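You operate a simulated robot arm through the tools that you are given. There is no shell and no other tool.

The job below is to be done with a simulated robot arm. You get a single attempt, and the scene is never put back.

JOB
Scour the cold disc clean, stand the blue beaker on it and set 40 C.
Fine: hot plate at the bench end; the yellow sponge goes back before the knob is turned; the plate stays on. Set down upright: blue beaker. What is to be rubbed or washed off counts as gone when no trace of it is left.

Only the result counts: the job must be done as asked and must still hold three seconds after the hand-in. Knocking over, shifting, dropping, spilling or breaking anything else fails it.

ROBOT AND FRAMES
A 6-joint arm with a two-finger gripper, fixed in place. Base frame: the origin is on the floor under the middle of its stand, x ahead of it, y to its left, z up; the work surface is at about z = 900. Lengths are in mm, angles in rad, forces in N, time in s.
It reaches about 1572 mm from its shoulder. Its first joint turns from -2.897 to 2.897 rad. Payload 2.45 kg.
The TCP is the grasp point between the finger pads, 20 mm short of the fingertips. In the tool frame z runs along the fingers and y along their closing line. The gripper opens to 140 mm; its body begins 168 mm behind the TCP.
Orientation is that of the tool frame in the base frame, as a unit quaternion [w, x, y, z]. With the fingers straight down and closing along the base's y, the tool's x points along the base's -x, its y along +y and its z along -z.

CONTROLS
- The arm moves only by the tool step_arm. Its argument "moves" is a list of rows, each a list of 7 numbers: the shift along the base's x, y, z in mm, then the turn, a rotation vector about the base's x, y, z in degrees, then the gripper command, from -1 (fully open) to 1 (shut), values between in proportion. In form: [[dx, dy, dz, wx, wy, wz, grip], ...]. A call has 1 to 20 rows; each row shifts and turns the commanded pose from where the row before left it. Rows are played at 5 a second. More than 50 mm and 0.15 rad between two rows, or a gripper value outside its range, and nothing of the call is played. Where a pose cannot be reached the arm comes as near as it can. A force on the tool above 40 N (or 10 N above the force at the start of the call, whichever is more), or a blocked arm, ends the call early, and 0.2 s more pass. The fingers move at their own pace (about 45 mm/s each) and stop on an object; they squeeze with about 32 N. The grip force told is the motor's: it shows also when the fingers shut on nothing. Time passes only in rows, and 0.2 s behind the last, so rows that do not move let the fingers close. The reply holds the time, the measured pose of the TCP, the force on the tool along the base axes, the opening and the grip force, in the units named above and with some noise, with the torque about the TCP (base axes, N m) and any sound that the robot's microphone picked up, and new pictures: "pictures" is both (left out), scene, wrist or none.
- Cameras (640 x 400 px; columns grow to the right, rows downward): "scene" is fixed at [52, -497.8, 1721.6]; the picture's right is [0.82, -0.58, 0.00], its down [-0.30, -0.43, -0.85] and it looks along [0.49, 0.70, -0.52] (base axes); focal length 375 px, centre (320, 200). "wrist" rides on the gripper at [78, 11, -209] in the tool frame; the picture's right is [-0.14, 0.99, 0.00], its down [-0.92, -0.13, -0.37] and it looks along [-0.36, -0.05, 0.93] (tool axes); focal length 280 px, centre (320, 200). There is no depth. A picture from a camera that has moved, and an enlarged one, comes with that camera's place and axes in the base frame and with its lens.
- zoom(camera, box): a new picture of the part [left, top, right, bottom] of that camera's present view, enlarged. The clock stands still meanwhile.
- job_done(): hands the job in; it is judged then, once.

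Nothing tells you positions but the pictures and the camera data. Unless the task says otherwise, let go and move clear before handing in.

The tools are called as name(argument=value, ...) on one line, values as JSON. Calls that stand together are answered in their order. step_arm: Moves the arm, as the interface text tells. Its arguments: {"type":"object","properties":{"moves":{"type":"array","items":{"type":"array","items":{"type":"number"}}},"pictures":{"type":"string","enum":["both","scene","wrist","none"]}},"required":["moves"]} The other tools are called the same way: zoom (camera, box) takes an enlarged picture of a part of a camera's view; job_done () hands the job in.

At the start:

```text
time: 0.0
position: [729.1, 368.0, 1237.2]
tool_rot: [0.001, 0.0, 1.0, 0.001]
force: [0.6, 0.4, -0.2]
torque: [-0.01, -0.01, -0.02]
grip_width: 140.1
finger_force: 0.0
```

scene: 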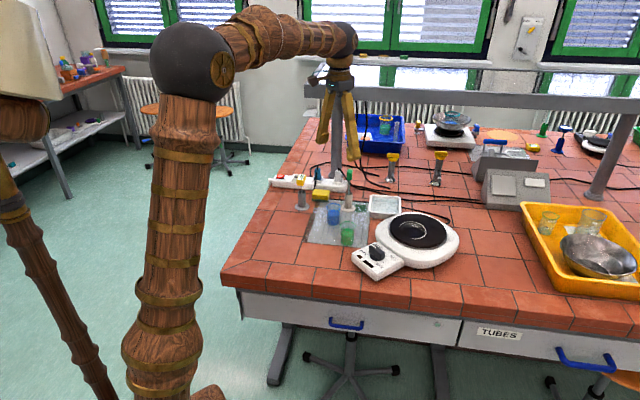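
wrist: 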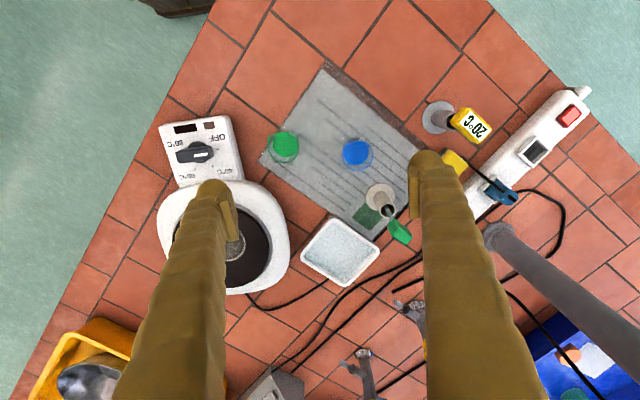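

I see the hot plate at the near bench end, with green and blue beakers on a grey mat, a brush-like item in a holder, a white tray and a yellow sponge near the power strip. I'll zoom in for details before moving.

zoom(camera="scene", box=[260, 150, 480, 290])

zoom(camera="wrist", box=[140, 100, 300, 200])

zoom(camera="wrist", box=[340, 80, 600, 250])

zoom(camera="scene", box=[340, 200, 480, 290])

```text
2.86 times, centred on (370, 220) of scene
camera zoom: at [52.0, -497.8, 1721.6], right [0.82, -0.58, 0.0], down [-0.3, -0.43, -0.85], along [0.49, 0.7, -0.52], focal length 1072 px, centre (177, 143)
```

zoom: 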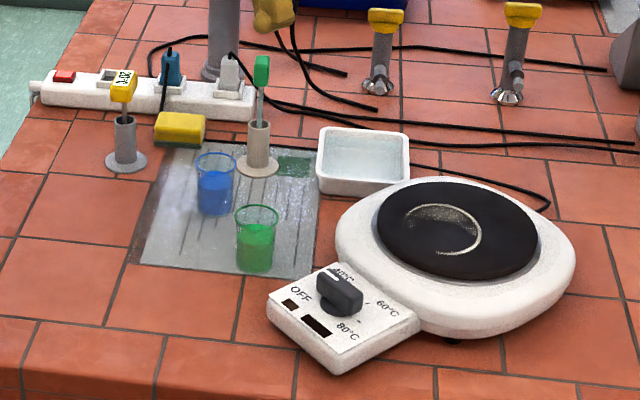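

```text
4.00 times, centred on (220, 150) of wrist
camera zoom: at [651.3, 377.8, 1447.6], right [0.14, 0.99, 0.0], down [0.92, -0.13, 0.37], along [0.36, -0.05, -0.93], focal length 1122 px, centre (720, 400)
```

zoom: 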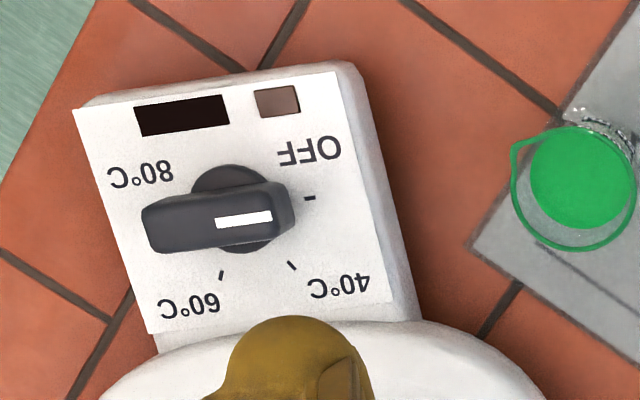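

```text
2.35 times, centred on (470, 165) of wrist
camera zoom: at [651.3, 377.8, 1447.6], right [0.14, 0.99, 0.0], down [0.92, -0.13, 0.37], along [0.36, -0.05, -0.93], focal length 660 px, centre (-33, 282)
```

zoom: 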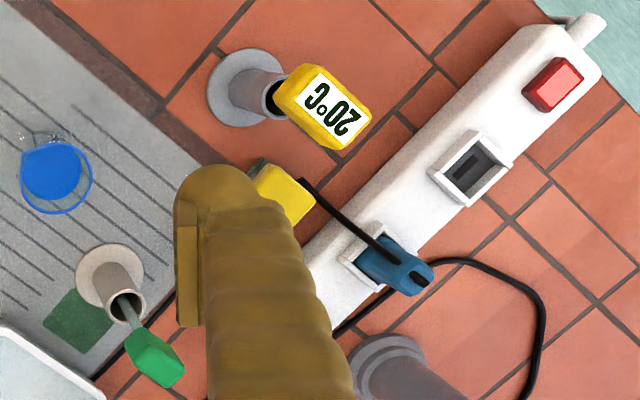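

```text
4.44 times, centred on (410, 245) of scene
camera zoom: at [52.0, -497.8, 1721.6], right [0.82, -0.58, 0.0], down [-0.3, -0.43, -0.85], along [0.49, 0.7, -0.52], focal length 1667 px, centre (-80, 0)
```

zoom: 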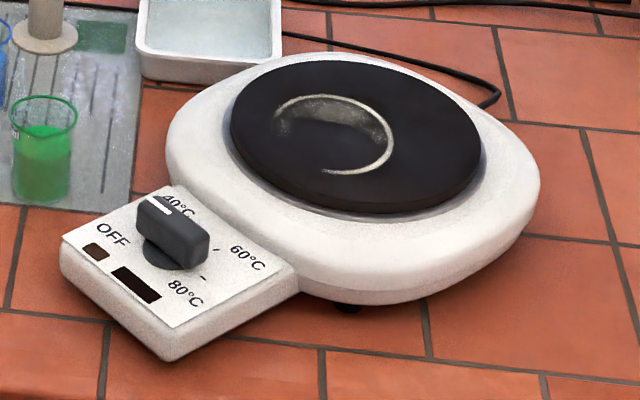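

The plate's knob points at OFF, there is a white ring stain on its disc, and the sponge lies near the power strip at about (845, 615). I'll move the arm over toward the sponge to get a closer look with the wrist camera.

step_arm(moves=[[0, 45, 0, 0, 0, 0, -1], [0, 45, 0, 0, 0, 0, -1], [0, 45, -20, 0, 0, 0, -1], [0, 45, -20, 0, 0, 0, -1], [0, 30, -20, 0, 0, 0, -1], [0, 0, 0, 0, 0, 0, -1]])

```text
time: 1.4
position: [733.3, 577.2, 1176.9]
tool_rot: [0.0, 0.0, 1.0, 0.001]
force: [0.0, -0.6, -1.0]
torque: [0.04, 0.01, -0.02]
grip_width: 140.1
finger_force: 0.1
camera wrist: at [653.8, 586.9, 1387.6], right [0.14, 0.99, 0.0], down [0.92, -0.13, 0.37], along [0.37, -0.05, -0.93], focal length 280 px, centre (320, 200)
```

scene: 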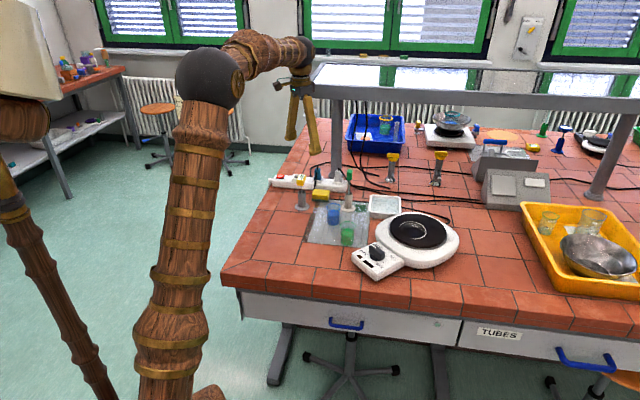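
wrist: 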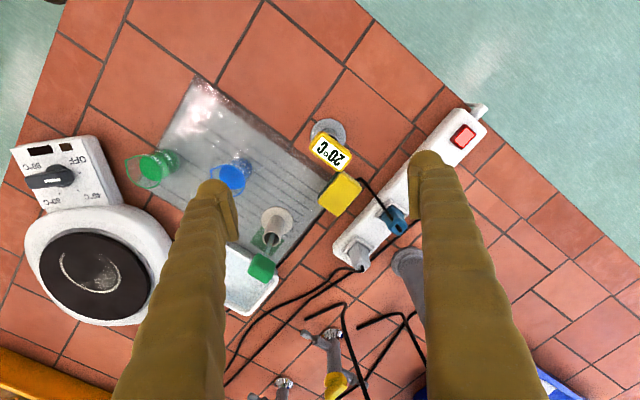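

zoom(camera="wrist", box=[220, 90, 420, 290])

zoom(camera="wrist", box=[280, 100, 400, 240])

zoom(camera="wrist", box=[0, 120, 200, 330])

zoom(camera="wrist", box=[400, 90, 520, 180])

zoom(camera="scene", box=[260, 160, 370, 250])

```text
2.00 times, centred on (320, 190) of wrist
camera zoom: at [653.8, 586.9, 1387.6], right [0.14, 0.99, 0.0], down [0.92, -0.13, 0.37], along [0.37, -0.05, -0.93], focal length 561 px, centre (320, 220)
```

zoom: 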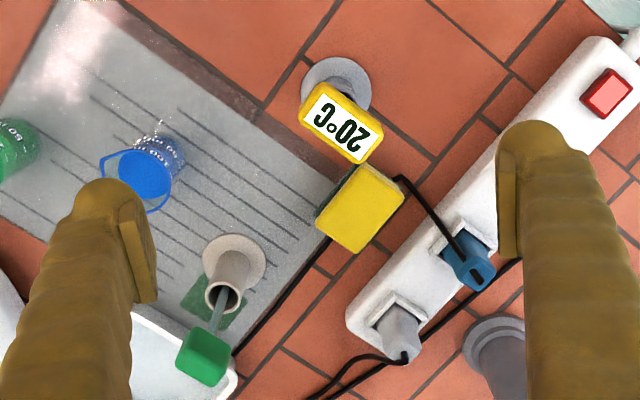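

```text
2.86 times, centred on (340, 170) of wrist
camera zoom: at [653.8, 586.9, 1387.6], right [0.14, 0.99, 0.0], down [0.92, -0.13, 0.37], along [0.37, -0.05, -0.93], focal length 801 px, centre (263, 286)
```

zoom: 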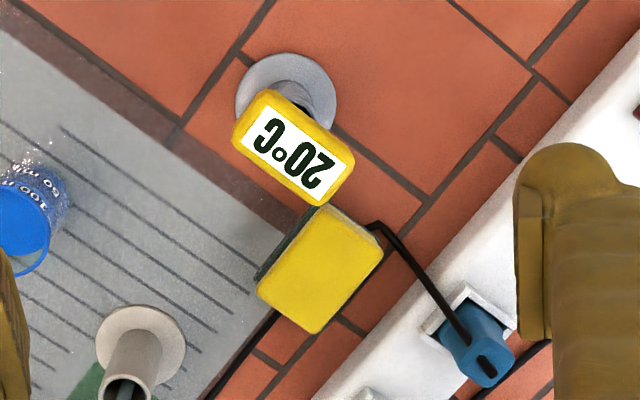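

```text
1.90 times, centred on (100, 225) of wrist
camera zoom: at [653.8, 586.9, 1387.6], right [0.14, 0.99, 0.0], down [0.92, -0.13, 0.37], along [0.37, -0.05, -0.93], focal length 534 px, centre (739, 152)
```

zoom: 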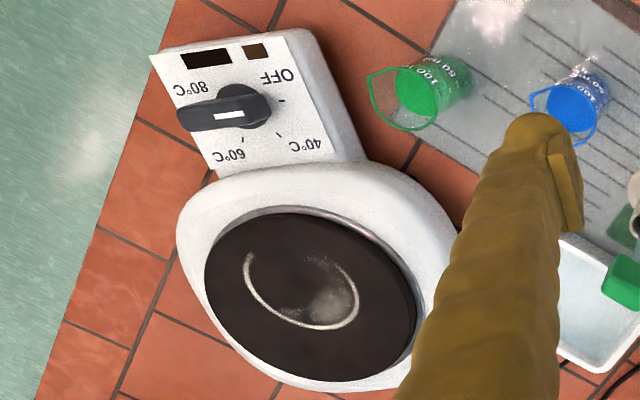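

```text
4.44 times, centred on (460, 135) of wrist
camera zoom: at [653.8, 586.9, 1387.6], right [0.14, 0.99, 0.0], down [0.92, -0.13, 0.37], along [0.37, -0.05, -0.93], focal length 1246 px, centre (-302, 489)
```

zoom: 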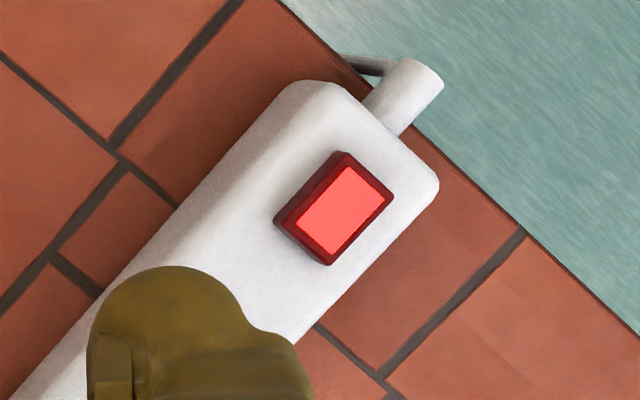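

```text
4.44 times, centred on (315, 205) of scene
camera zoom: at [52.0, -497.8, 1721.6], right [0.82, -0.58, 0.0], down [-0.3, -0.43, -0.85], along [0.49, 0.7, -0.52], focal length 1667 px, centre (342, 178)
```

zoom: 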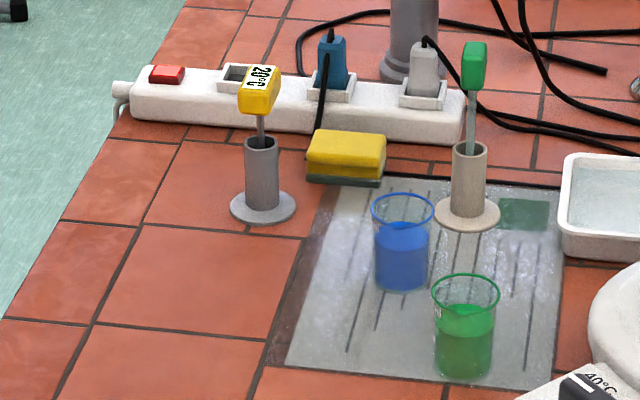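

The sponge is yellow on top with a dark scouring side below, about 66 × 44 mm, centred near (824, 598) with its long axis at about -45°. The power strip light is on. I'll rotate the gripper 45° and come over the sponge to check alignment.

step_arm(moves=[[15, 3.5, -10, 0, 0, 7.5, -1], [15, 3.5, -10, 0, 0, 7.5, -1], [15, 3.5, -10, 0, 0, 7.5, -1], [15, 3.5, -10, 0, 0, 7.5, -1], [15, 3.5, -10, 0, 0, 7.5, -1], [16, 3.5, -10, 0, 0, 7.5, -1], [0, 0, 0, 0, 0, 0, -1]])

```text
time: 2.3
position: [781.6, 590.0, 1142.3]
tool_rot: [-0.001, -0.225, 0.974, -0.001]
force: [-36.4, -26.6, -1.9]
torque: [5.6, -8.04, 0.41]
grip_width: 140.3
finger_force: 0.1
stopped in row 4: the force on the tool passed its limit at 95 N (the readings are from after the stop); the commanded pose is now the measured one
camera wrist: at [706.5, 565.0, 1353.4], right [-0.31, 0.95, 0.0], down [0.88, 0.29, 0.37], along [0.35, 0.11, -0.93], focal length 280 px, centre (320, 200)
```

scene: 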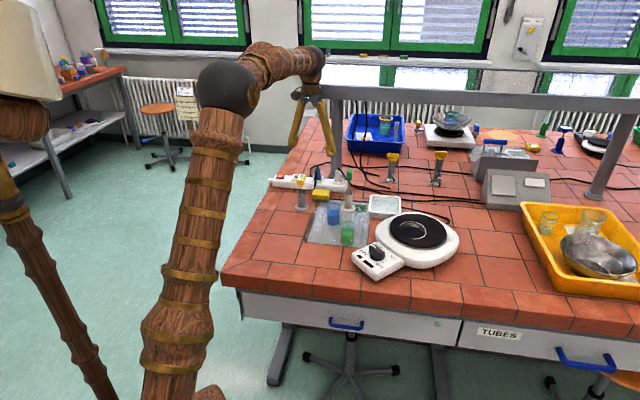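
wrist: 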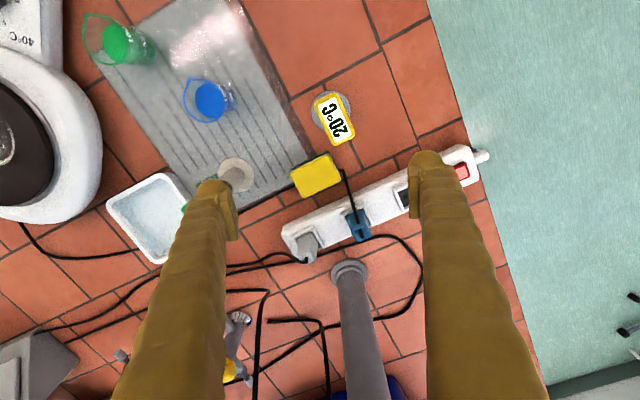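

The upper gripper or wrist touched the front edge of the shelf above the bench, so it overhangs further than I thought. I'll back away toward the robot and check the shelf geometry.

step_arm(moves=[[-25, -20, 0, 0, 0, 0, -1], [-35, -30, 0, 0, 0, 0, -1], [-35, -30, 0, 0, 0, 0, -1], [0, 0, 0, 0, 0, 0, -1]])

zoom(camera="scene", box=[270, 30, 430, 180])

zoom(camera="scene", box=[300, 40, 640, 240])

```text
time: 3.3
position: [687.6, 508.7, 1142.1]
tool_rot: [-0.003, -0.225, 0.974, 0.0]
force: [-0.3, 0.7, -1.1]
torque: [0.03, 0.0, 0.04]
grip_width: 140.1
finger_force: 0.2
camera wrist: at [611.7, 483.8, 1353.4], right [-0.31, 0.95, 0.0], down [0.88, 0.29, 0.37], along [0.35, 0.11, -0.93], focal length 280 px, centre (320, 200)
```

scene: 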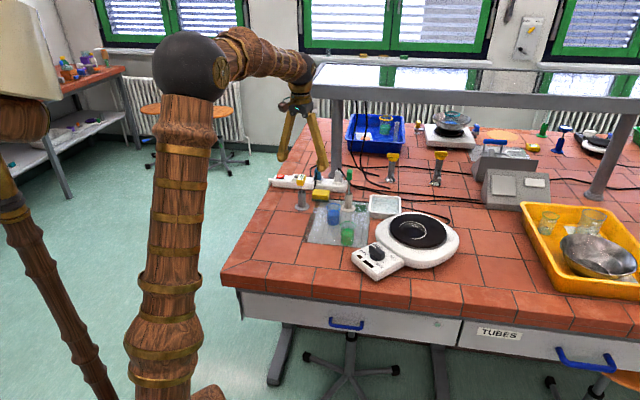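
wrist: 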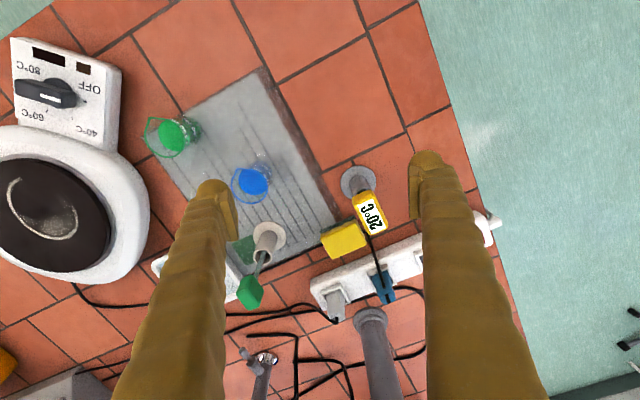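

```text
2.67 times, centred on (350, 105) of scene
camera zoom: at [52.0, -497.8, 1721.6], right [0.82, -0.58, 0.0], down [-0.3, -0.43, -0.85], along [0.49, 0.7, -0.52], focal length 1000 px, centre (240, 453)
```

zoom: 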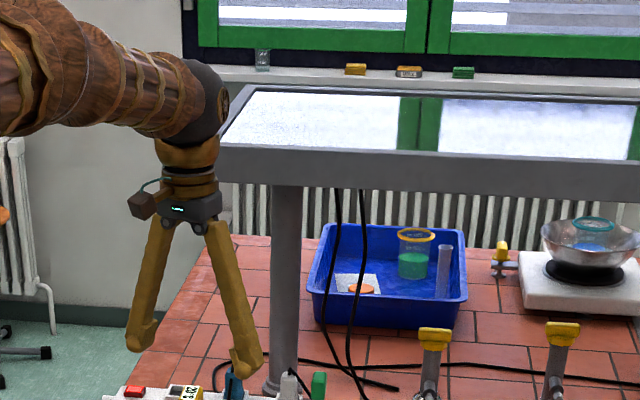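

```text
1.88 times, centred on (470, 140) of scene
camera zoom: at [52.0, -497.8, 1721.6], right [0.82, -0.58, 0.0], down [-0.3, -0.43, -0.85], along [0.49, 0.7, -0.52], focal length 706 px, centre (38, 313)
```

zoom: 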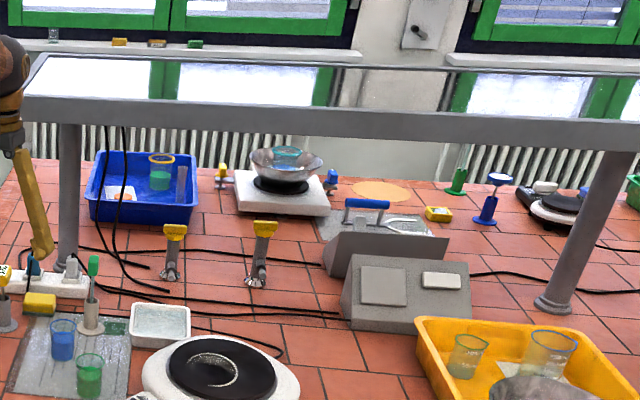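

The shelf's front edge runs diagonally, about 45 mm beyond the sponge in plan at roughly z 1300–1365, so I'll have to reach the sponge with the tool tilted back. I'll measure the sponge, thermometer and gripper shape more closely first.

zoom(camera="wrist", box=[300, 160, 420, 300])

zoom(camera="scene", box=[265, 60, 345, 180])

zoom(camera="scene", box=[285, 165, 365, 225])

```text
2.86 times, centred on (360, 230) of wrist
camera zoom: at [611.7, 483.8, 1353.4], right [-0.31, 0.95, 0.0], down [0.88, 0.29, 0.37], along [0.35, 0.11, -0.93], focal length 801 px, centre (206, 114)
```

zoom: 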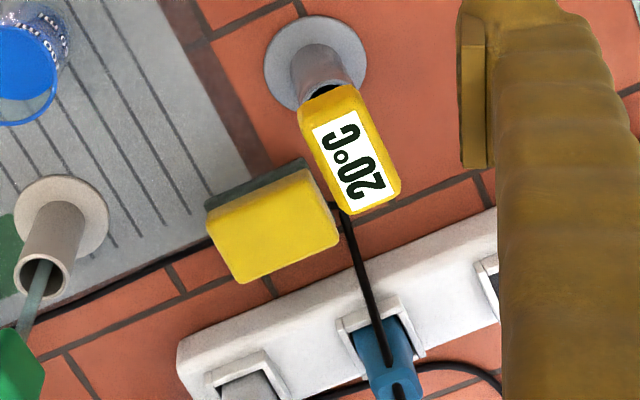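

```text
3.33 times, centred on (305, 120) of scene
camera zoom: at [52.0, -497.8, 1721.6], right [0.82, -0.58, 0.0], down [-0.3, -0.43, -0.85], along [0.49, 0.7, -0.52], focal length 1250 px, centre (370, 467)
```

zoom: 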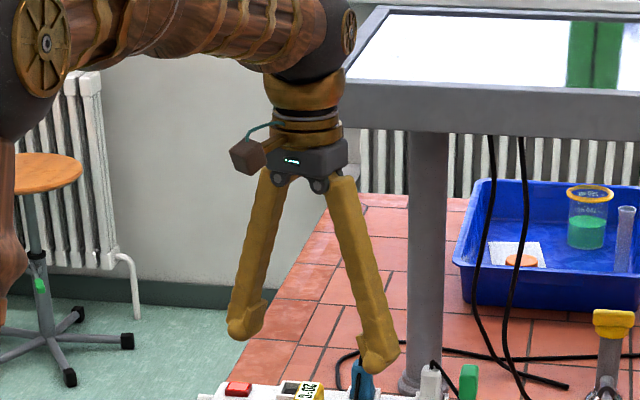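

```text
6.67 times, centred on (325, 195) of scene
camera zoom: at [52.0, -497.8, 1721.6], right [0.82, -0.58, 0.0], down [-0.3, -0.43, -0.85], along [0.49, 0.7, -0.52], focal length 2500 px, centre (287, 233)
```

zoom: 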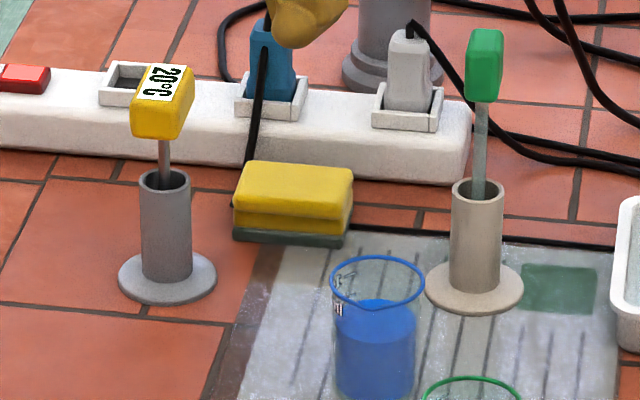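

The sponge sits about 13 mm in front of the shelf edge in plan, with the thermometer head close to one corner. I'll yaw to 45°, tilt the tool back about 13° and drop to z ≈ 1060 in front of the sponge, so the gripper body passes below the shelf.

step_arm(moves=[[9.7, -0.7, -16, 0, 0, 6.4, -0.8], [9.7, -0.7, -16, 0, 0, 6.4, -0.6], [9.7, -0.7, -16, 0, 0, 6.2, -0.4], [9.7, -0.7, -16, 4.6, -4.6, 0, -0.29], [9.7, -0.7, -16, 4.6, -4.6, 0, -0.29], [0, 0, 0, 0, 0, 0, -0.29], [0, 0, 0, 0, 0, 0, -0.29]])

zoom(camera="wrist", box=[230, 130, 430, 290])

zoom(camera="scene", box=[255, 60, 385, 210])

```text
time: 4.9
position: [736.6, 504.8, 1060.1]
tool_rot: [0.104, -0.381, 0.918, 0.043]
force: [0.2, 0.3, -0.5]
torque: [0.02, 0.0, -0.02]
grip_width: 90.1
finger_force: 0.1
camera wrist: at [641.3, 426.1, 1248.6], right [-0.61, 0.8, 0.03], down [0.67, 0.49, 0.56], along [0.43, 0.36, -0.82], focal length 280 px, centre (320, 200)
```

scene: 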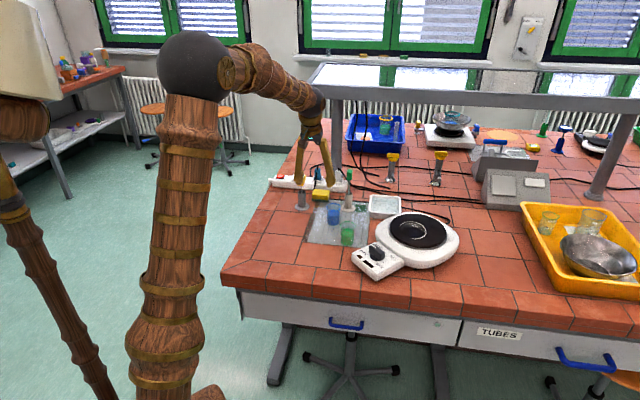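
wrist: 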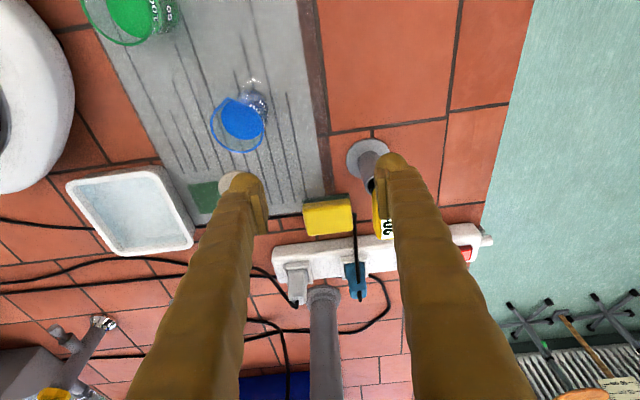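

```text
2.50 times, centred on (330, 210) of wrist
camera zoom: at [641.3, 426.1, 1248.6], right [-0.61, 0.8, 0.03], down [0.67, 0.49, 0.56], along [0.43, 0.36, -0.82], focal length 701 px, centre (295, 175)
```

zoom: 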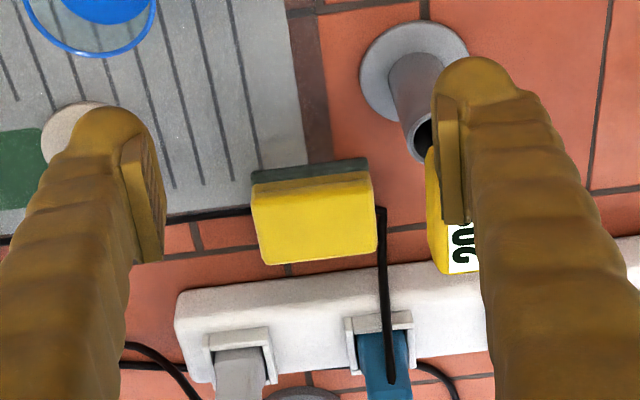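

```text
2.67 times, centred on (320, 135) of scene
camera zoom: at [52.0, -497.8, 1721.6], right [0.82, -0.58, 0.0], down [-0.3, -0.43, -0.85], along [0.49, 0.7, -0.52], focal length 1000 px, centre (320, 373)
```

zoom: 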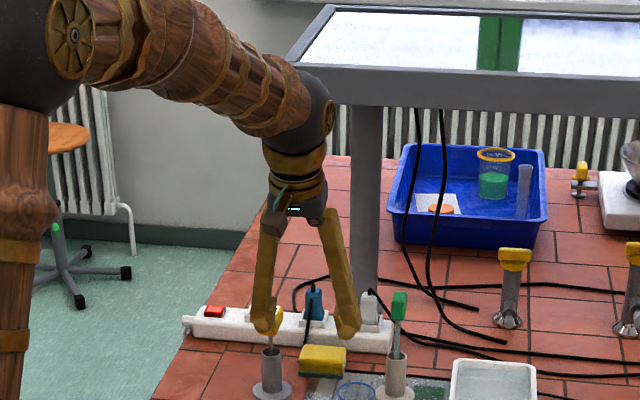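

I'm now at (737, 505, 1060) with about 13° of back-tilt, and the sponge centre comes out near (830, 599) with its top around z 928. Next I'll slide forward toward the sponge, passing over the thermometer head, and check the clearances.

step_arm(moves=[[14, 14, 0, 0, 0, 0, -0.29], [14, 14, 0, 0, 0, 0, -0.29], [14, 14, 0, 0, 0, 0, -0.29], [14, 14, 0, 0, 0, 0, -0.29], [14, 14, 0, 0, 0, 0, -0.29], [0, 0, 0, 0, 0, 0, -0.29]])

zoom(camera="wrist", box=[230, 130, 430, 290])

zoom(camera="scene", box=[265, 60, 385, 210])

```text
time: 6.3
position: [805.9, 577.0, 1061.0]
tool_rot: [0.104, -0.381, 0.918, 0.043]
force: [-0.3, 0.6, -0.3]
torque: [-0.02, 0.01, 0.03]
grip_width: 90.4
finger_force: 0.0
camera wrist: at [710.7, 498.1, 1248.8], right [-0.61, 0.8, 0.03], down [0.67, 0.49, 0.56], along [0.43, 0.36, -0.83], focal length 280 px, centre (320, 200)
```

scene: 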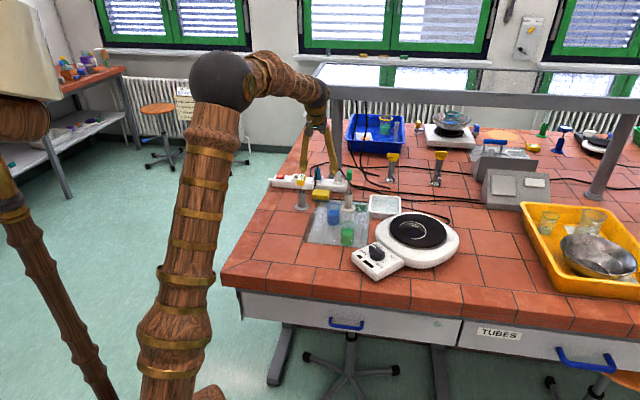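
wrist: 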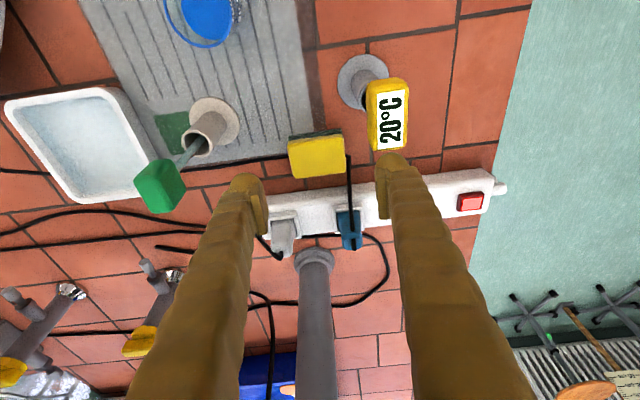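

```text
2.50 times, centred on (330, 210) of wrist
camera zoom: at [710.7, 498.1, 1248.8], right [-0.61, 0.8, 0.03], down [0.67, 0.49, 0.56], along [0.43, 0.36, -0.83], focal length 701 px, centre (295, 175)
```

zoom: 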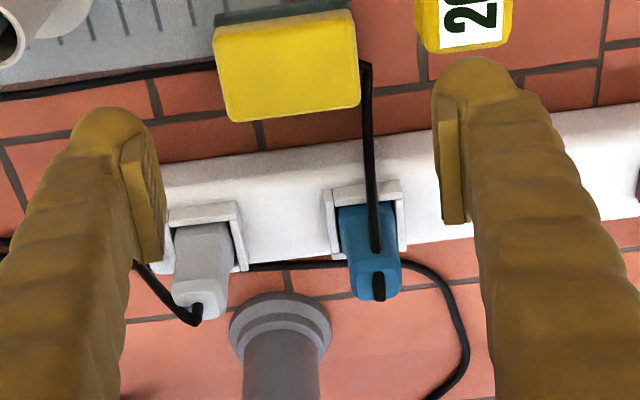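

```text
2.67 times, centred on (325, 135) of scene
camera zoom: at [52.0, -497.8, 1721.6], right [0.82, -0.58, 0.0], down [-0.3, -0.43, -0.85], along [0.49, 0.7, -0.52], focal length 1000 px, centre (307, 373)
```

zoom: 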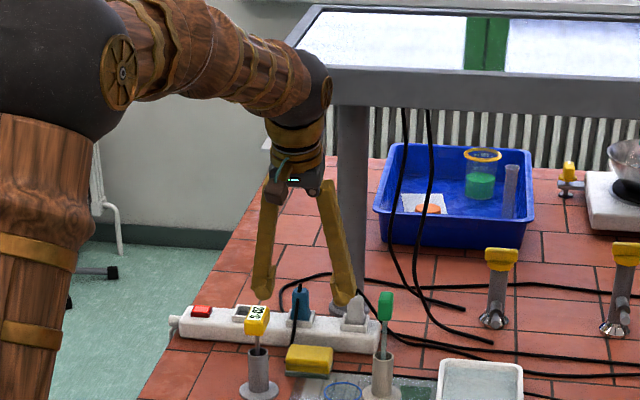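

Clearances look fine and the sponge centre refines to (830, 598.5) with its top at z ≈ 930. I'll move the last bit forward and descend partway, then check again.

step_arm(moves=[[14, 13, 0, 0, 0, 0, -0.29], [14, 13, 0, 0, 0, 0, -0.29], [0, 0, -20, 0, 0, 0, -0.29], [0, 0, -25, 0, 0, 0, -0.29], [0, 0, -25, 0, 0, 0, -0.29], [0, 0, -20, 0, 0, 0, -0.29], [0, 0, 0, 0, 0, 0, -0.29]])

zoom(camera="wrist", box=[220, 80, 440, 220])

zoom(camera="scene", box=[265, 120, 375, 220])

```text
time: 7.9
position: [834.1, 602.1, 969.1]
tool_rot: [0.104, -0.38, 0.918, 0.042]
force: [0.8, 0.3, -0.5]
torque: [-0.01, -0.01, 0.04]
grip_width: 90.2
finger_force: 0.0
camera wrist: at [738.1, 522.2, 1158.3], right [-0.61, 0.8, 0.03], down [0.67, 0.49, 0.56], along [0.43, 0.36, -0.83], focal length 280 px, centre (320, 200)
```

scene: 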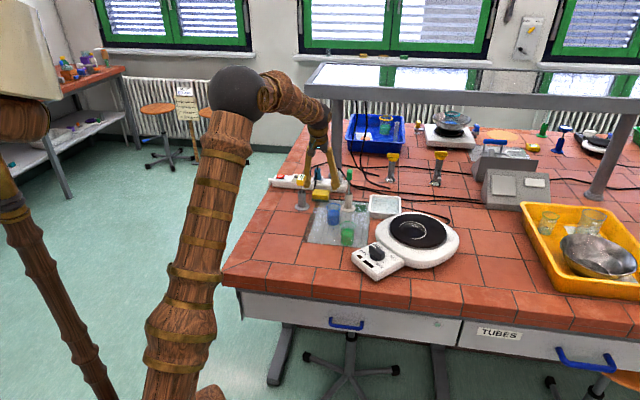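
wrist: 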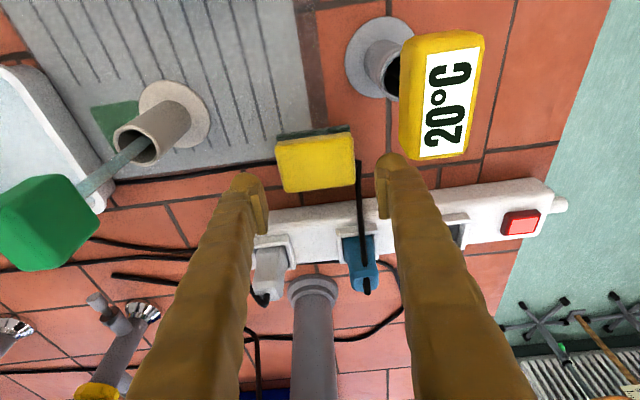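

```text
2.86 times, centred on (330, 150) of wrist
camera zoom: at [738.1, 522.2, 1158.3], right [-0.61, 0.8, 0.03], down [0.67, 0.49, 0.56], along [0.43, 0.36, -0.83], focal length 801 px, centre (291, 343)
```

zoom: 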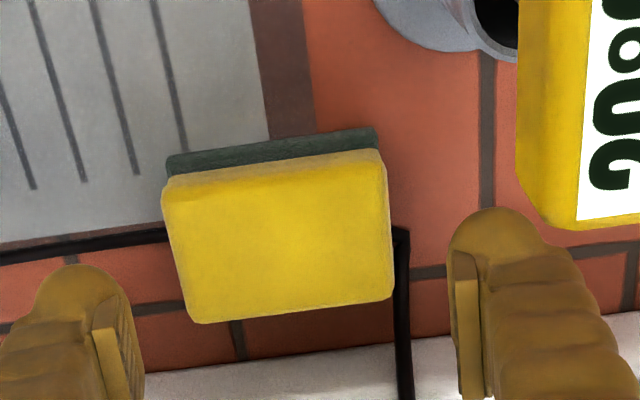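

```text
4.00 times, centred on (320, 170) of scene
camera zoom: at [52.0, -497.8, 1721.6], right [0.82, -0.58, 0.0], down [-0.3, -0.43, -0.85], along [0.49, 0.7, -0.52], focal length 1500 px, centre (320, 320)
```

zoom: 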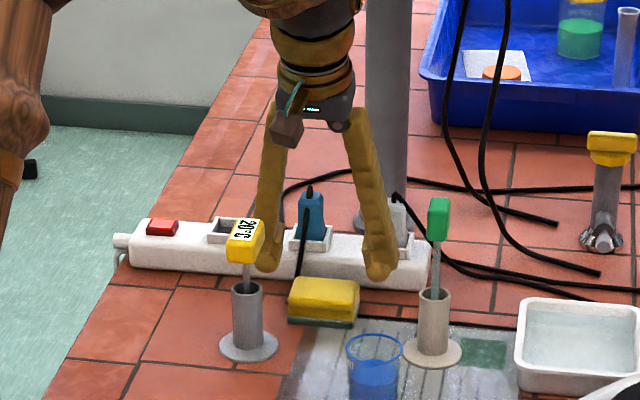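

The fingers straddle the sponge cleanly with room to the thermometer. I'll lower to grip height and close.

step_arm(moves=[[0, 0, -10, 0, 0, 0, -0.29], [0, 0, -10, 0, 0, 0, -0.29], [0, 0, -8, 0, 0, 0, -0.29], [0, 0, -6, 0, 0, 0, -0.29], [0, 0, 0, 0, 0, 0, -0.29], [0, 0, 0, 0, 0, 0, 0.0], [0, 0, 0, 0, 0, 0, 0.3], [0, 0, 0, 0, 0, 0, 0.5], [0, 0, 0, 0, 0, 0, 0.5]])

zoom(camera="wrist", box=[220, 80, 440, 220])

zoom(camera="scene", box=[265, 120, 375, 220])

```text
time: 9.9
position: [833.6, 604.3, 937.3]
tool_rot: [0.104, -0.38, 0.918, 0.043]
force: [0.0, -1.2, 1.7]
torque: [0.0, -0.02, -0.03]
grip_width: 68.3
finger_force: 32.2
camera wrist: at [739.4, 523.8, 1125.6], right [-0.61, 0.8, 0.03], down [0.67, 0.49, 0.56], along [0.43, 0.36, -0.83], focal length 280 px, centre (320, 200)
```

scene: 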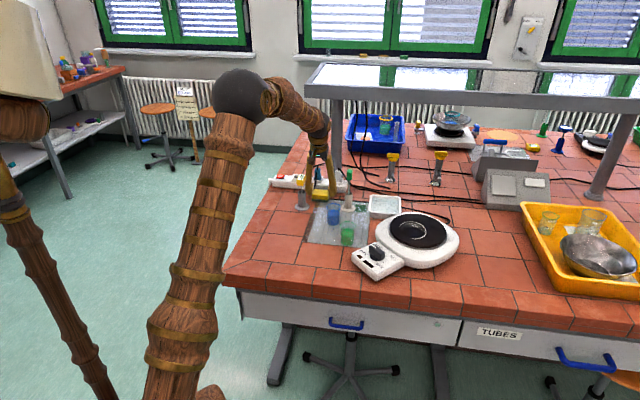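
wrist: 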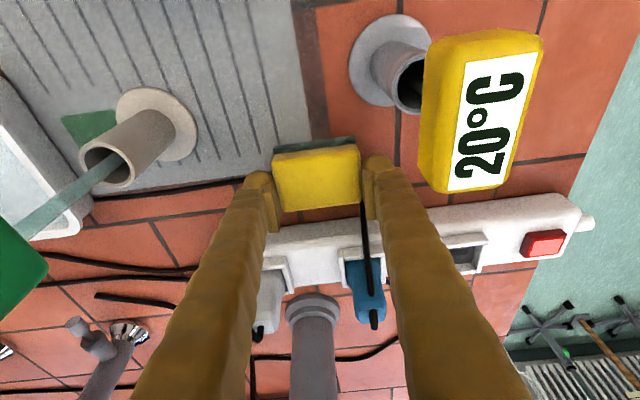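

```text
2.86 times, centred on (330, 150) of wrist
camera zoom: at [739.4, 523.8, 1125.6], right [-0.61, 0.8, 0.03], down [0.67, 0.49, 0.56], along [0.43, 0.36, -0.83], focal length 801 px, centre (291, 343)
```

zoom: 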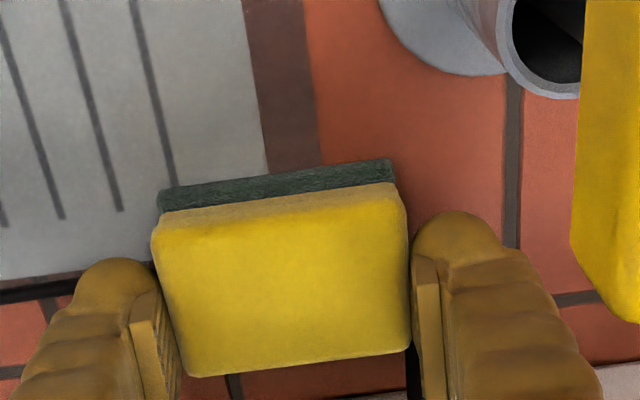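

```text
4.00 times, centred on (320, 170) of scene
camera zoom: at [52.0, -497.8, 1721.6], right [0.82, -0.58, 0.0], down [-0.3, -0.43, -0.85], along [0.49, 0.7, -0.52], focal length 1500 px, centre (320, 320)
```

zoom: 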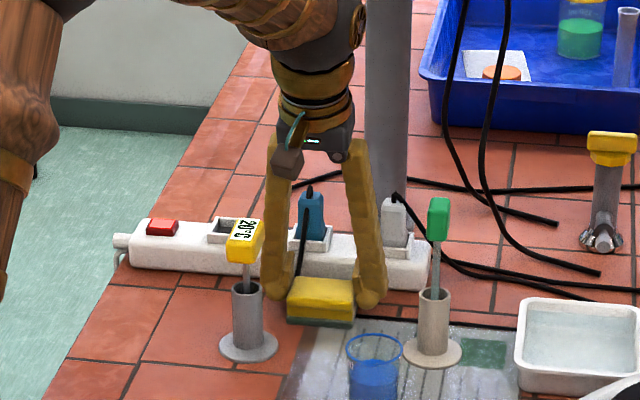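

The sponge is gripped (68 mm, 32 N). I'll lift straight up, back away from the shelf, rise, and carry it toward the hot plate.

step_arm(moves=[[0, 0, 15, 0, 0, 0, 0.5], [0, 0, 35, 0, 0, 0, 0.5], [0, 0, 40, 0, 0, 0, 0.5], [0, 0, 34, 0, 0, 0, 0.5], [-17, -17, 0, 0, 0, 0, 0.5], [-25, -25, 0, 0, 0, 0, 0.5], [-25, -25, 20, 0, 0, 0, 0.5], [0, -40, 25, 0, 0, 0, 0.5], [10, -48, 20, 0, 0, 0, 0.5], [10, -48, 5, 0, 0, 0, 0.5], [10, -48, 0, 0, 0, 0, 0.5], [10, -45, 0, 0, 0, 0, 0.5], [10, -40, 0, 0, 0, 0, 0.5], [10, -30, 0, 0, 0, 0, 0.5], [0, 0, 0, 0, 0, 0, 0.5]])

```text
refused: row 9 steps farther than a row can; nothing moved
```

One row was slightly too long, so nothing moved. I'll resend with shorter steps.

step_arm(moves=[[0, 0, 15, 0, 0, 0, 0.5], [0, 0, 35, 0, 0, 0, 0.5], [0, 0, 40, 0, 0, 0, 0.5], [0, 0, 34, 0, 0, 0, 0.5], [-17, -17, 0, 0, 0, 0, 0.5], [-25, -25, 0, 0, 0, 0, 0.5], [-25, -25, 20, 0, 0, 0, 0.5], [0, -40, 25, 0, 0, 0, 0.5], [10, -40, 20, 0, 0, 0, 0.5], [10, -45, 5, 0, 0, 0, 0.5], [10, -45, 0, 0, 0, 0, 0.5], [10, -45, 0, 0, 0, 0, 0.5], [10, -40, 0, 0, 0, 0, 0.5], [10, -40, 0, 0, 0, 0, 0.5], [0, 0, 0, 0, 0, 0, 0.5]])

zoom(camera="wrist", box=[160, 60, 480, 260])

zoom(camera="scene", box=[260, 120, 480, 290])

```text
time: 13.1
position: [829.1, 240.0, 1129.3]
tool_rot: [0.102, -0.381, 0.918, 0.042]
force: [-0.2, 0.2, -0.5]
torque: [0.02, -0.01, 0.02]
grip_width: 68.4
finger_force: 31.4
camera wrist: at [733.7, 160.3, 1317.9], right [-0.61, 0.8, 0.03], down [0.67, 0.49, 0.56], along [0.43, 0.36, -0.83], focal length 280 px, centre (320, 200)
```

scene: 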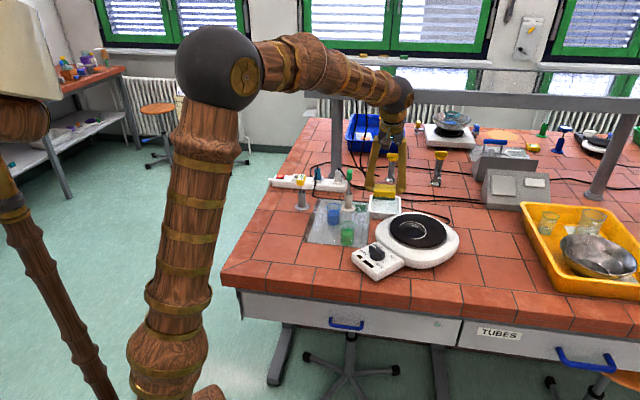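
wrist: 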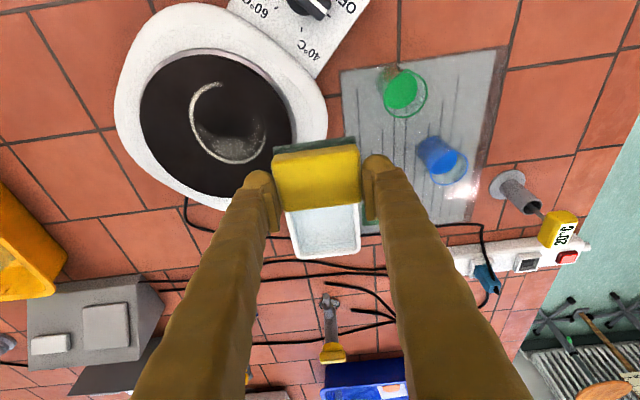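

```text
2.00 times, centred on (320, 160) of wrist
camera zoom: at [733.7, 160.3, 1317.9], right [-0.61, 0.8, 0.03], down [0.67, 0.49, 0.56], along [0.43, 0.36, -0.83], focal length 561 px, centre (320, 280)
```

zoom: 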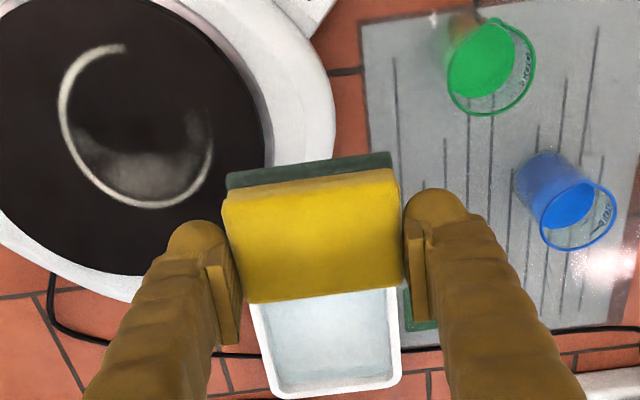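

```text
2.35 times, centred on (370, 205) of scene
camera zoom: at [52.0, -497.8, 1721.6], right [0.82, -0.58, 0.0], down [-0.3, -0.43, -0.85], along [0.49, 0.7, -0.52], focal length 882 px, centre (202, 188)
```

zoom: 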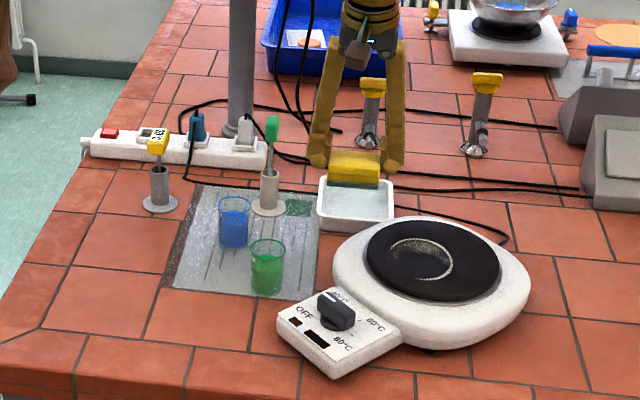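

The sponge is held level. I estimate the disc centre near (907, 135) at z ≈ 960, with the stain ring centred around (895, 148) and radius about 50 mm. I'll move above the ring and descend gently until I feel contact.

step_arm(moves=[[24, -29, -10, 0, 0, 0, 0.5], [24, -29, -20, 0, 0, 0, 0.5], [24, -29, -30, 0, 0, 0, 0.5], [0, 0, -30, 0, 0, 0, 0.5], [0, 0, -15, 0, 0, 0, 0.5], [0, 0, 0, 0, 0, 0, 0.5]])

zoom(camera="scene", box=[340, 180, 480, 290])

zoom(camera="wrist", box=[160, 60, 480, 260])

```text
time: 14.5
position: [898.9, 153.8, 1024.7]
tool_rot: [0.103, -0.381, 0.918, 0.042]
force: [0.4, -0.3, 0.1]
torque: [0.0, 0.01, -0.02]
grip_width: 68.2
finger_force: 31.7
camera wrist: at [803.2, 74.3, 1212.2], right [-0.61, 0.8, 0.03], down [0.67, 0.49, 0.56], along [0.43, 0.36, -0.83], focal length 280 px, centre (320, 200)
```

scene: 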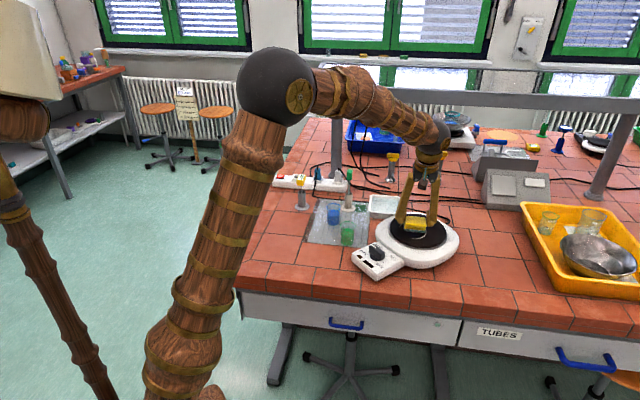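
wrist: 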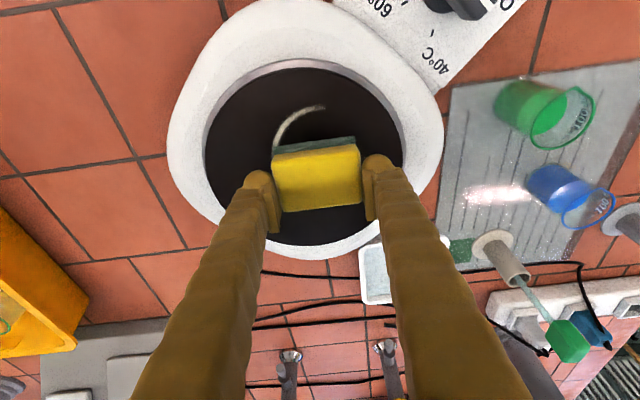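

```text
3.64 times, centred on (410, 235) of scene
camera zoom: at [52.0, -497.8, 1721.6], right [0.82, -0.58, 0.0], down [-0.3, -0.43, -0.85], along [0.49, 0.7, -0.52], focal length 1364 px, centre (-7, 73)
```

zoom: 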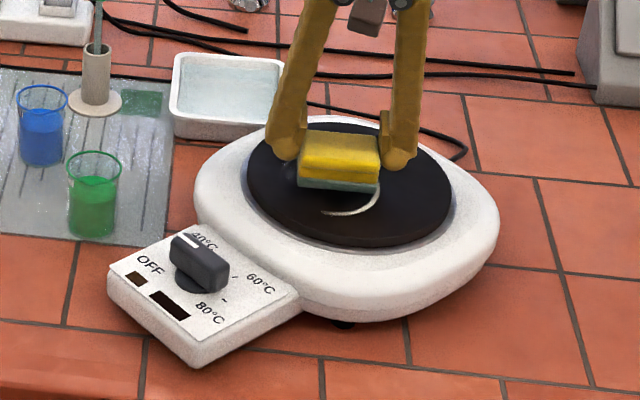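

```text
2.00 times, centred on (320, 160) of wrist
camera zoom: at [803.2, 74.3, 1212.2], right [-0.61, 0.8, 0.03], down [0.67, 0.49, 0.56], along [0.43, 0.36, -0.83], focal length 561 px, centre (320, 280)
```

zoom: 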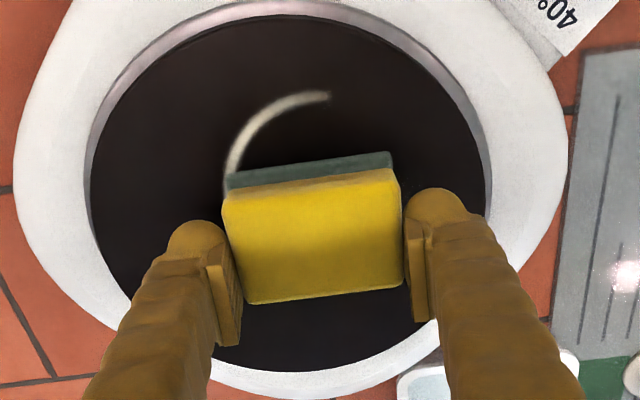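

The sponge is right over the stain with the disc below. I'll lower it in small steps and watch the force.

step_arm(moves=[[0, 0, -6, 0, 0, 0, 0.5], [0, 0, -6, 0, 0, 0, 0.5], [0, 0, -4, 0, 0, 0, 0.5], [0, 0, -2, 0, 0, 0, 0.5], [0, 0, 0, 0, 0, 0, 0.5]], pictures="scene")

zoom(camera="scene", box=[380, 190, 450, 260])

```text
time: 15.3
position: [898.8, 152.9, 1014.6]
tool_rot: [0.105, -0.38, 0.918, 0.041]
force: [-2.9, 0.0, 6.8]
torque: [0.09, 0.02, 0.06]
grip_width: 68.1
finger_force: 31.9
stopped in row 3: the force on the tool passed its limit at 44 N (the readings are from after the stop); the commanded pose is now the measured one
```

scene: 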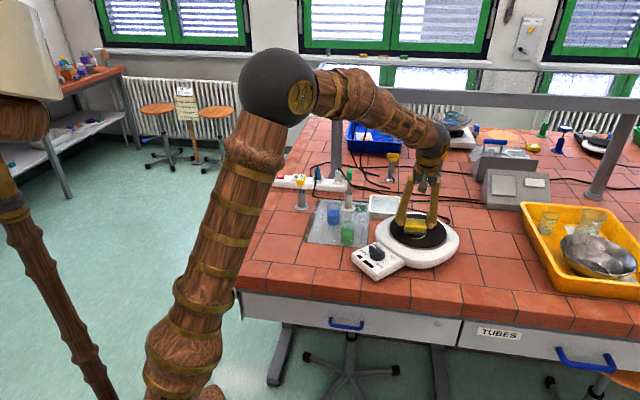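

```text
5.71 times, centred on (415, 225) of scene
camera zoom: at [52.0, -497.8, 1721.6], right [0.82, -0.58, 0.0], down [-0.3, -0.43, -0.85], along [0.49, 0.7, -0.52], focal length 2143 px, centre (-223, 57)
```

zoom: 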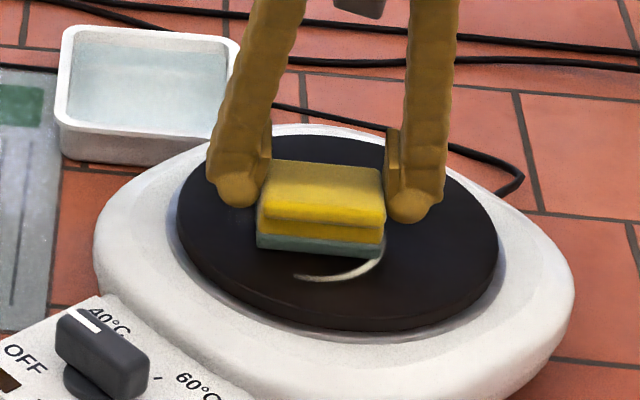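

Contact with the disc came at TCP z ≈ 1014.6 with about 7 N left as a resting press. I'll try a short stroke and check whether the stain comes off.

step_arm(moves=[[-6, -6, 0, 0, 0, 0, 0.5], [-8, -8, 0, 0, 0, 0, 0.5], [-8, -8, 0, 0, 0, 0, 0.5], [-8, -8, 0, 0, 0, 0, 0.5], [0, 0, 0, 0, 0, 0, 0.5]])

zoom(camera="scene", box=[380, 190, 450, 260])

zoom(camera="wrist", box=[160, 40, 480, 260])

```text
time: 16.5
position: [868.9, 121.3, 1015.8]
tool_rot: [0.105, -0.38, 0.918, 0.041]
force: [1.5, -0.3, 5.5]
torque: [-0.05, -0.12, -0.01]
grip_width: 68.2
finger_force: 32.0
camera wrist: at [773.4, 42.5, 1202.8], right [-0.61, 0.8, 0.03], down [0.67, 0.49, 0.57], along [0.44, 0.36, -0.82], focal length 280 px, centre (320, 200)
```

scene: 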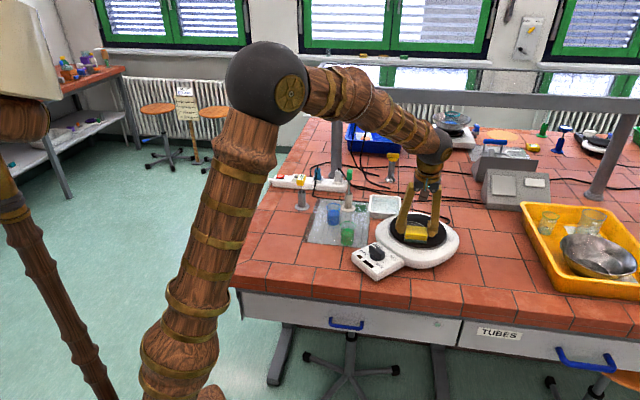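
wrist: 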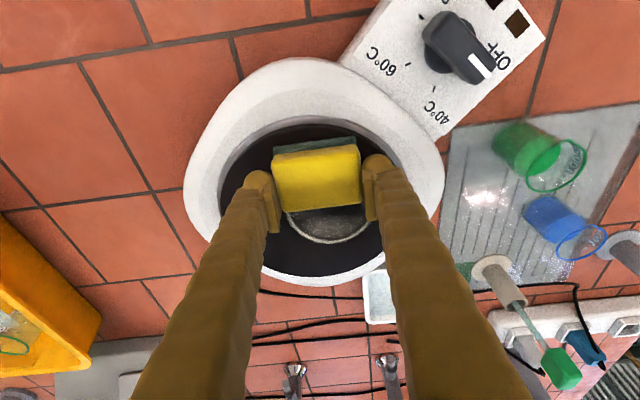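

```text
5.71 times, centred on (415, 225) of scene
camera zoom: at [52.0, -497.8, 1721.6], right [0.82, -0.58, 0.0], down [-0.3, -0.43, -0.85], along [0.49, 0.7, -0.52], focal length 2143 px, centre (-223, 57)
```

zoom: 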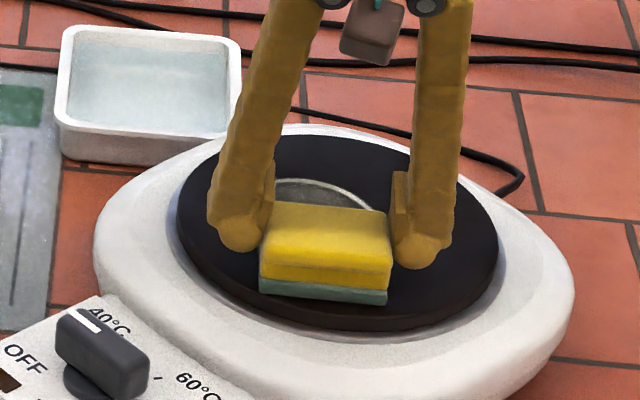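

```text
1.82 times, centred on (320, 150) of wrist
camera zoom: at [773.4, 42.5, 1202.8], right [-0.61, 0.8, 0.03], down [0.67, 0.49, 0.57], along [0.44, 0.36, -0.82], focal length 510 px, centre (320, 291)
```

zoom: 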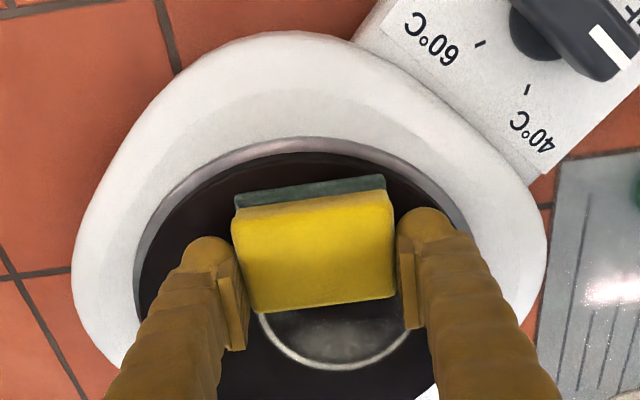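

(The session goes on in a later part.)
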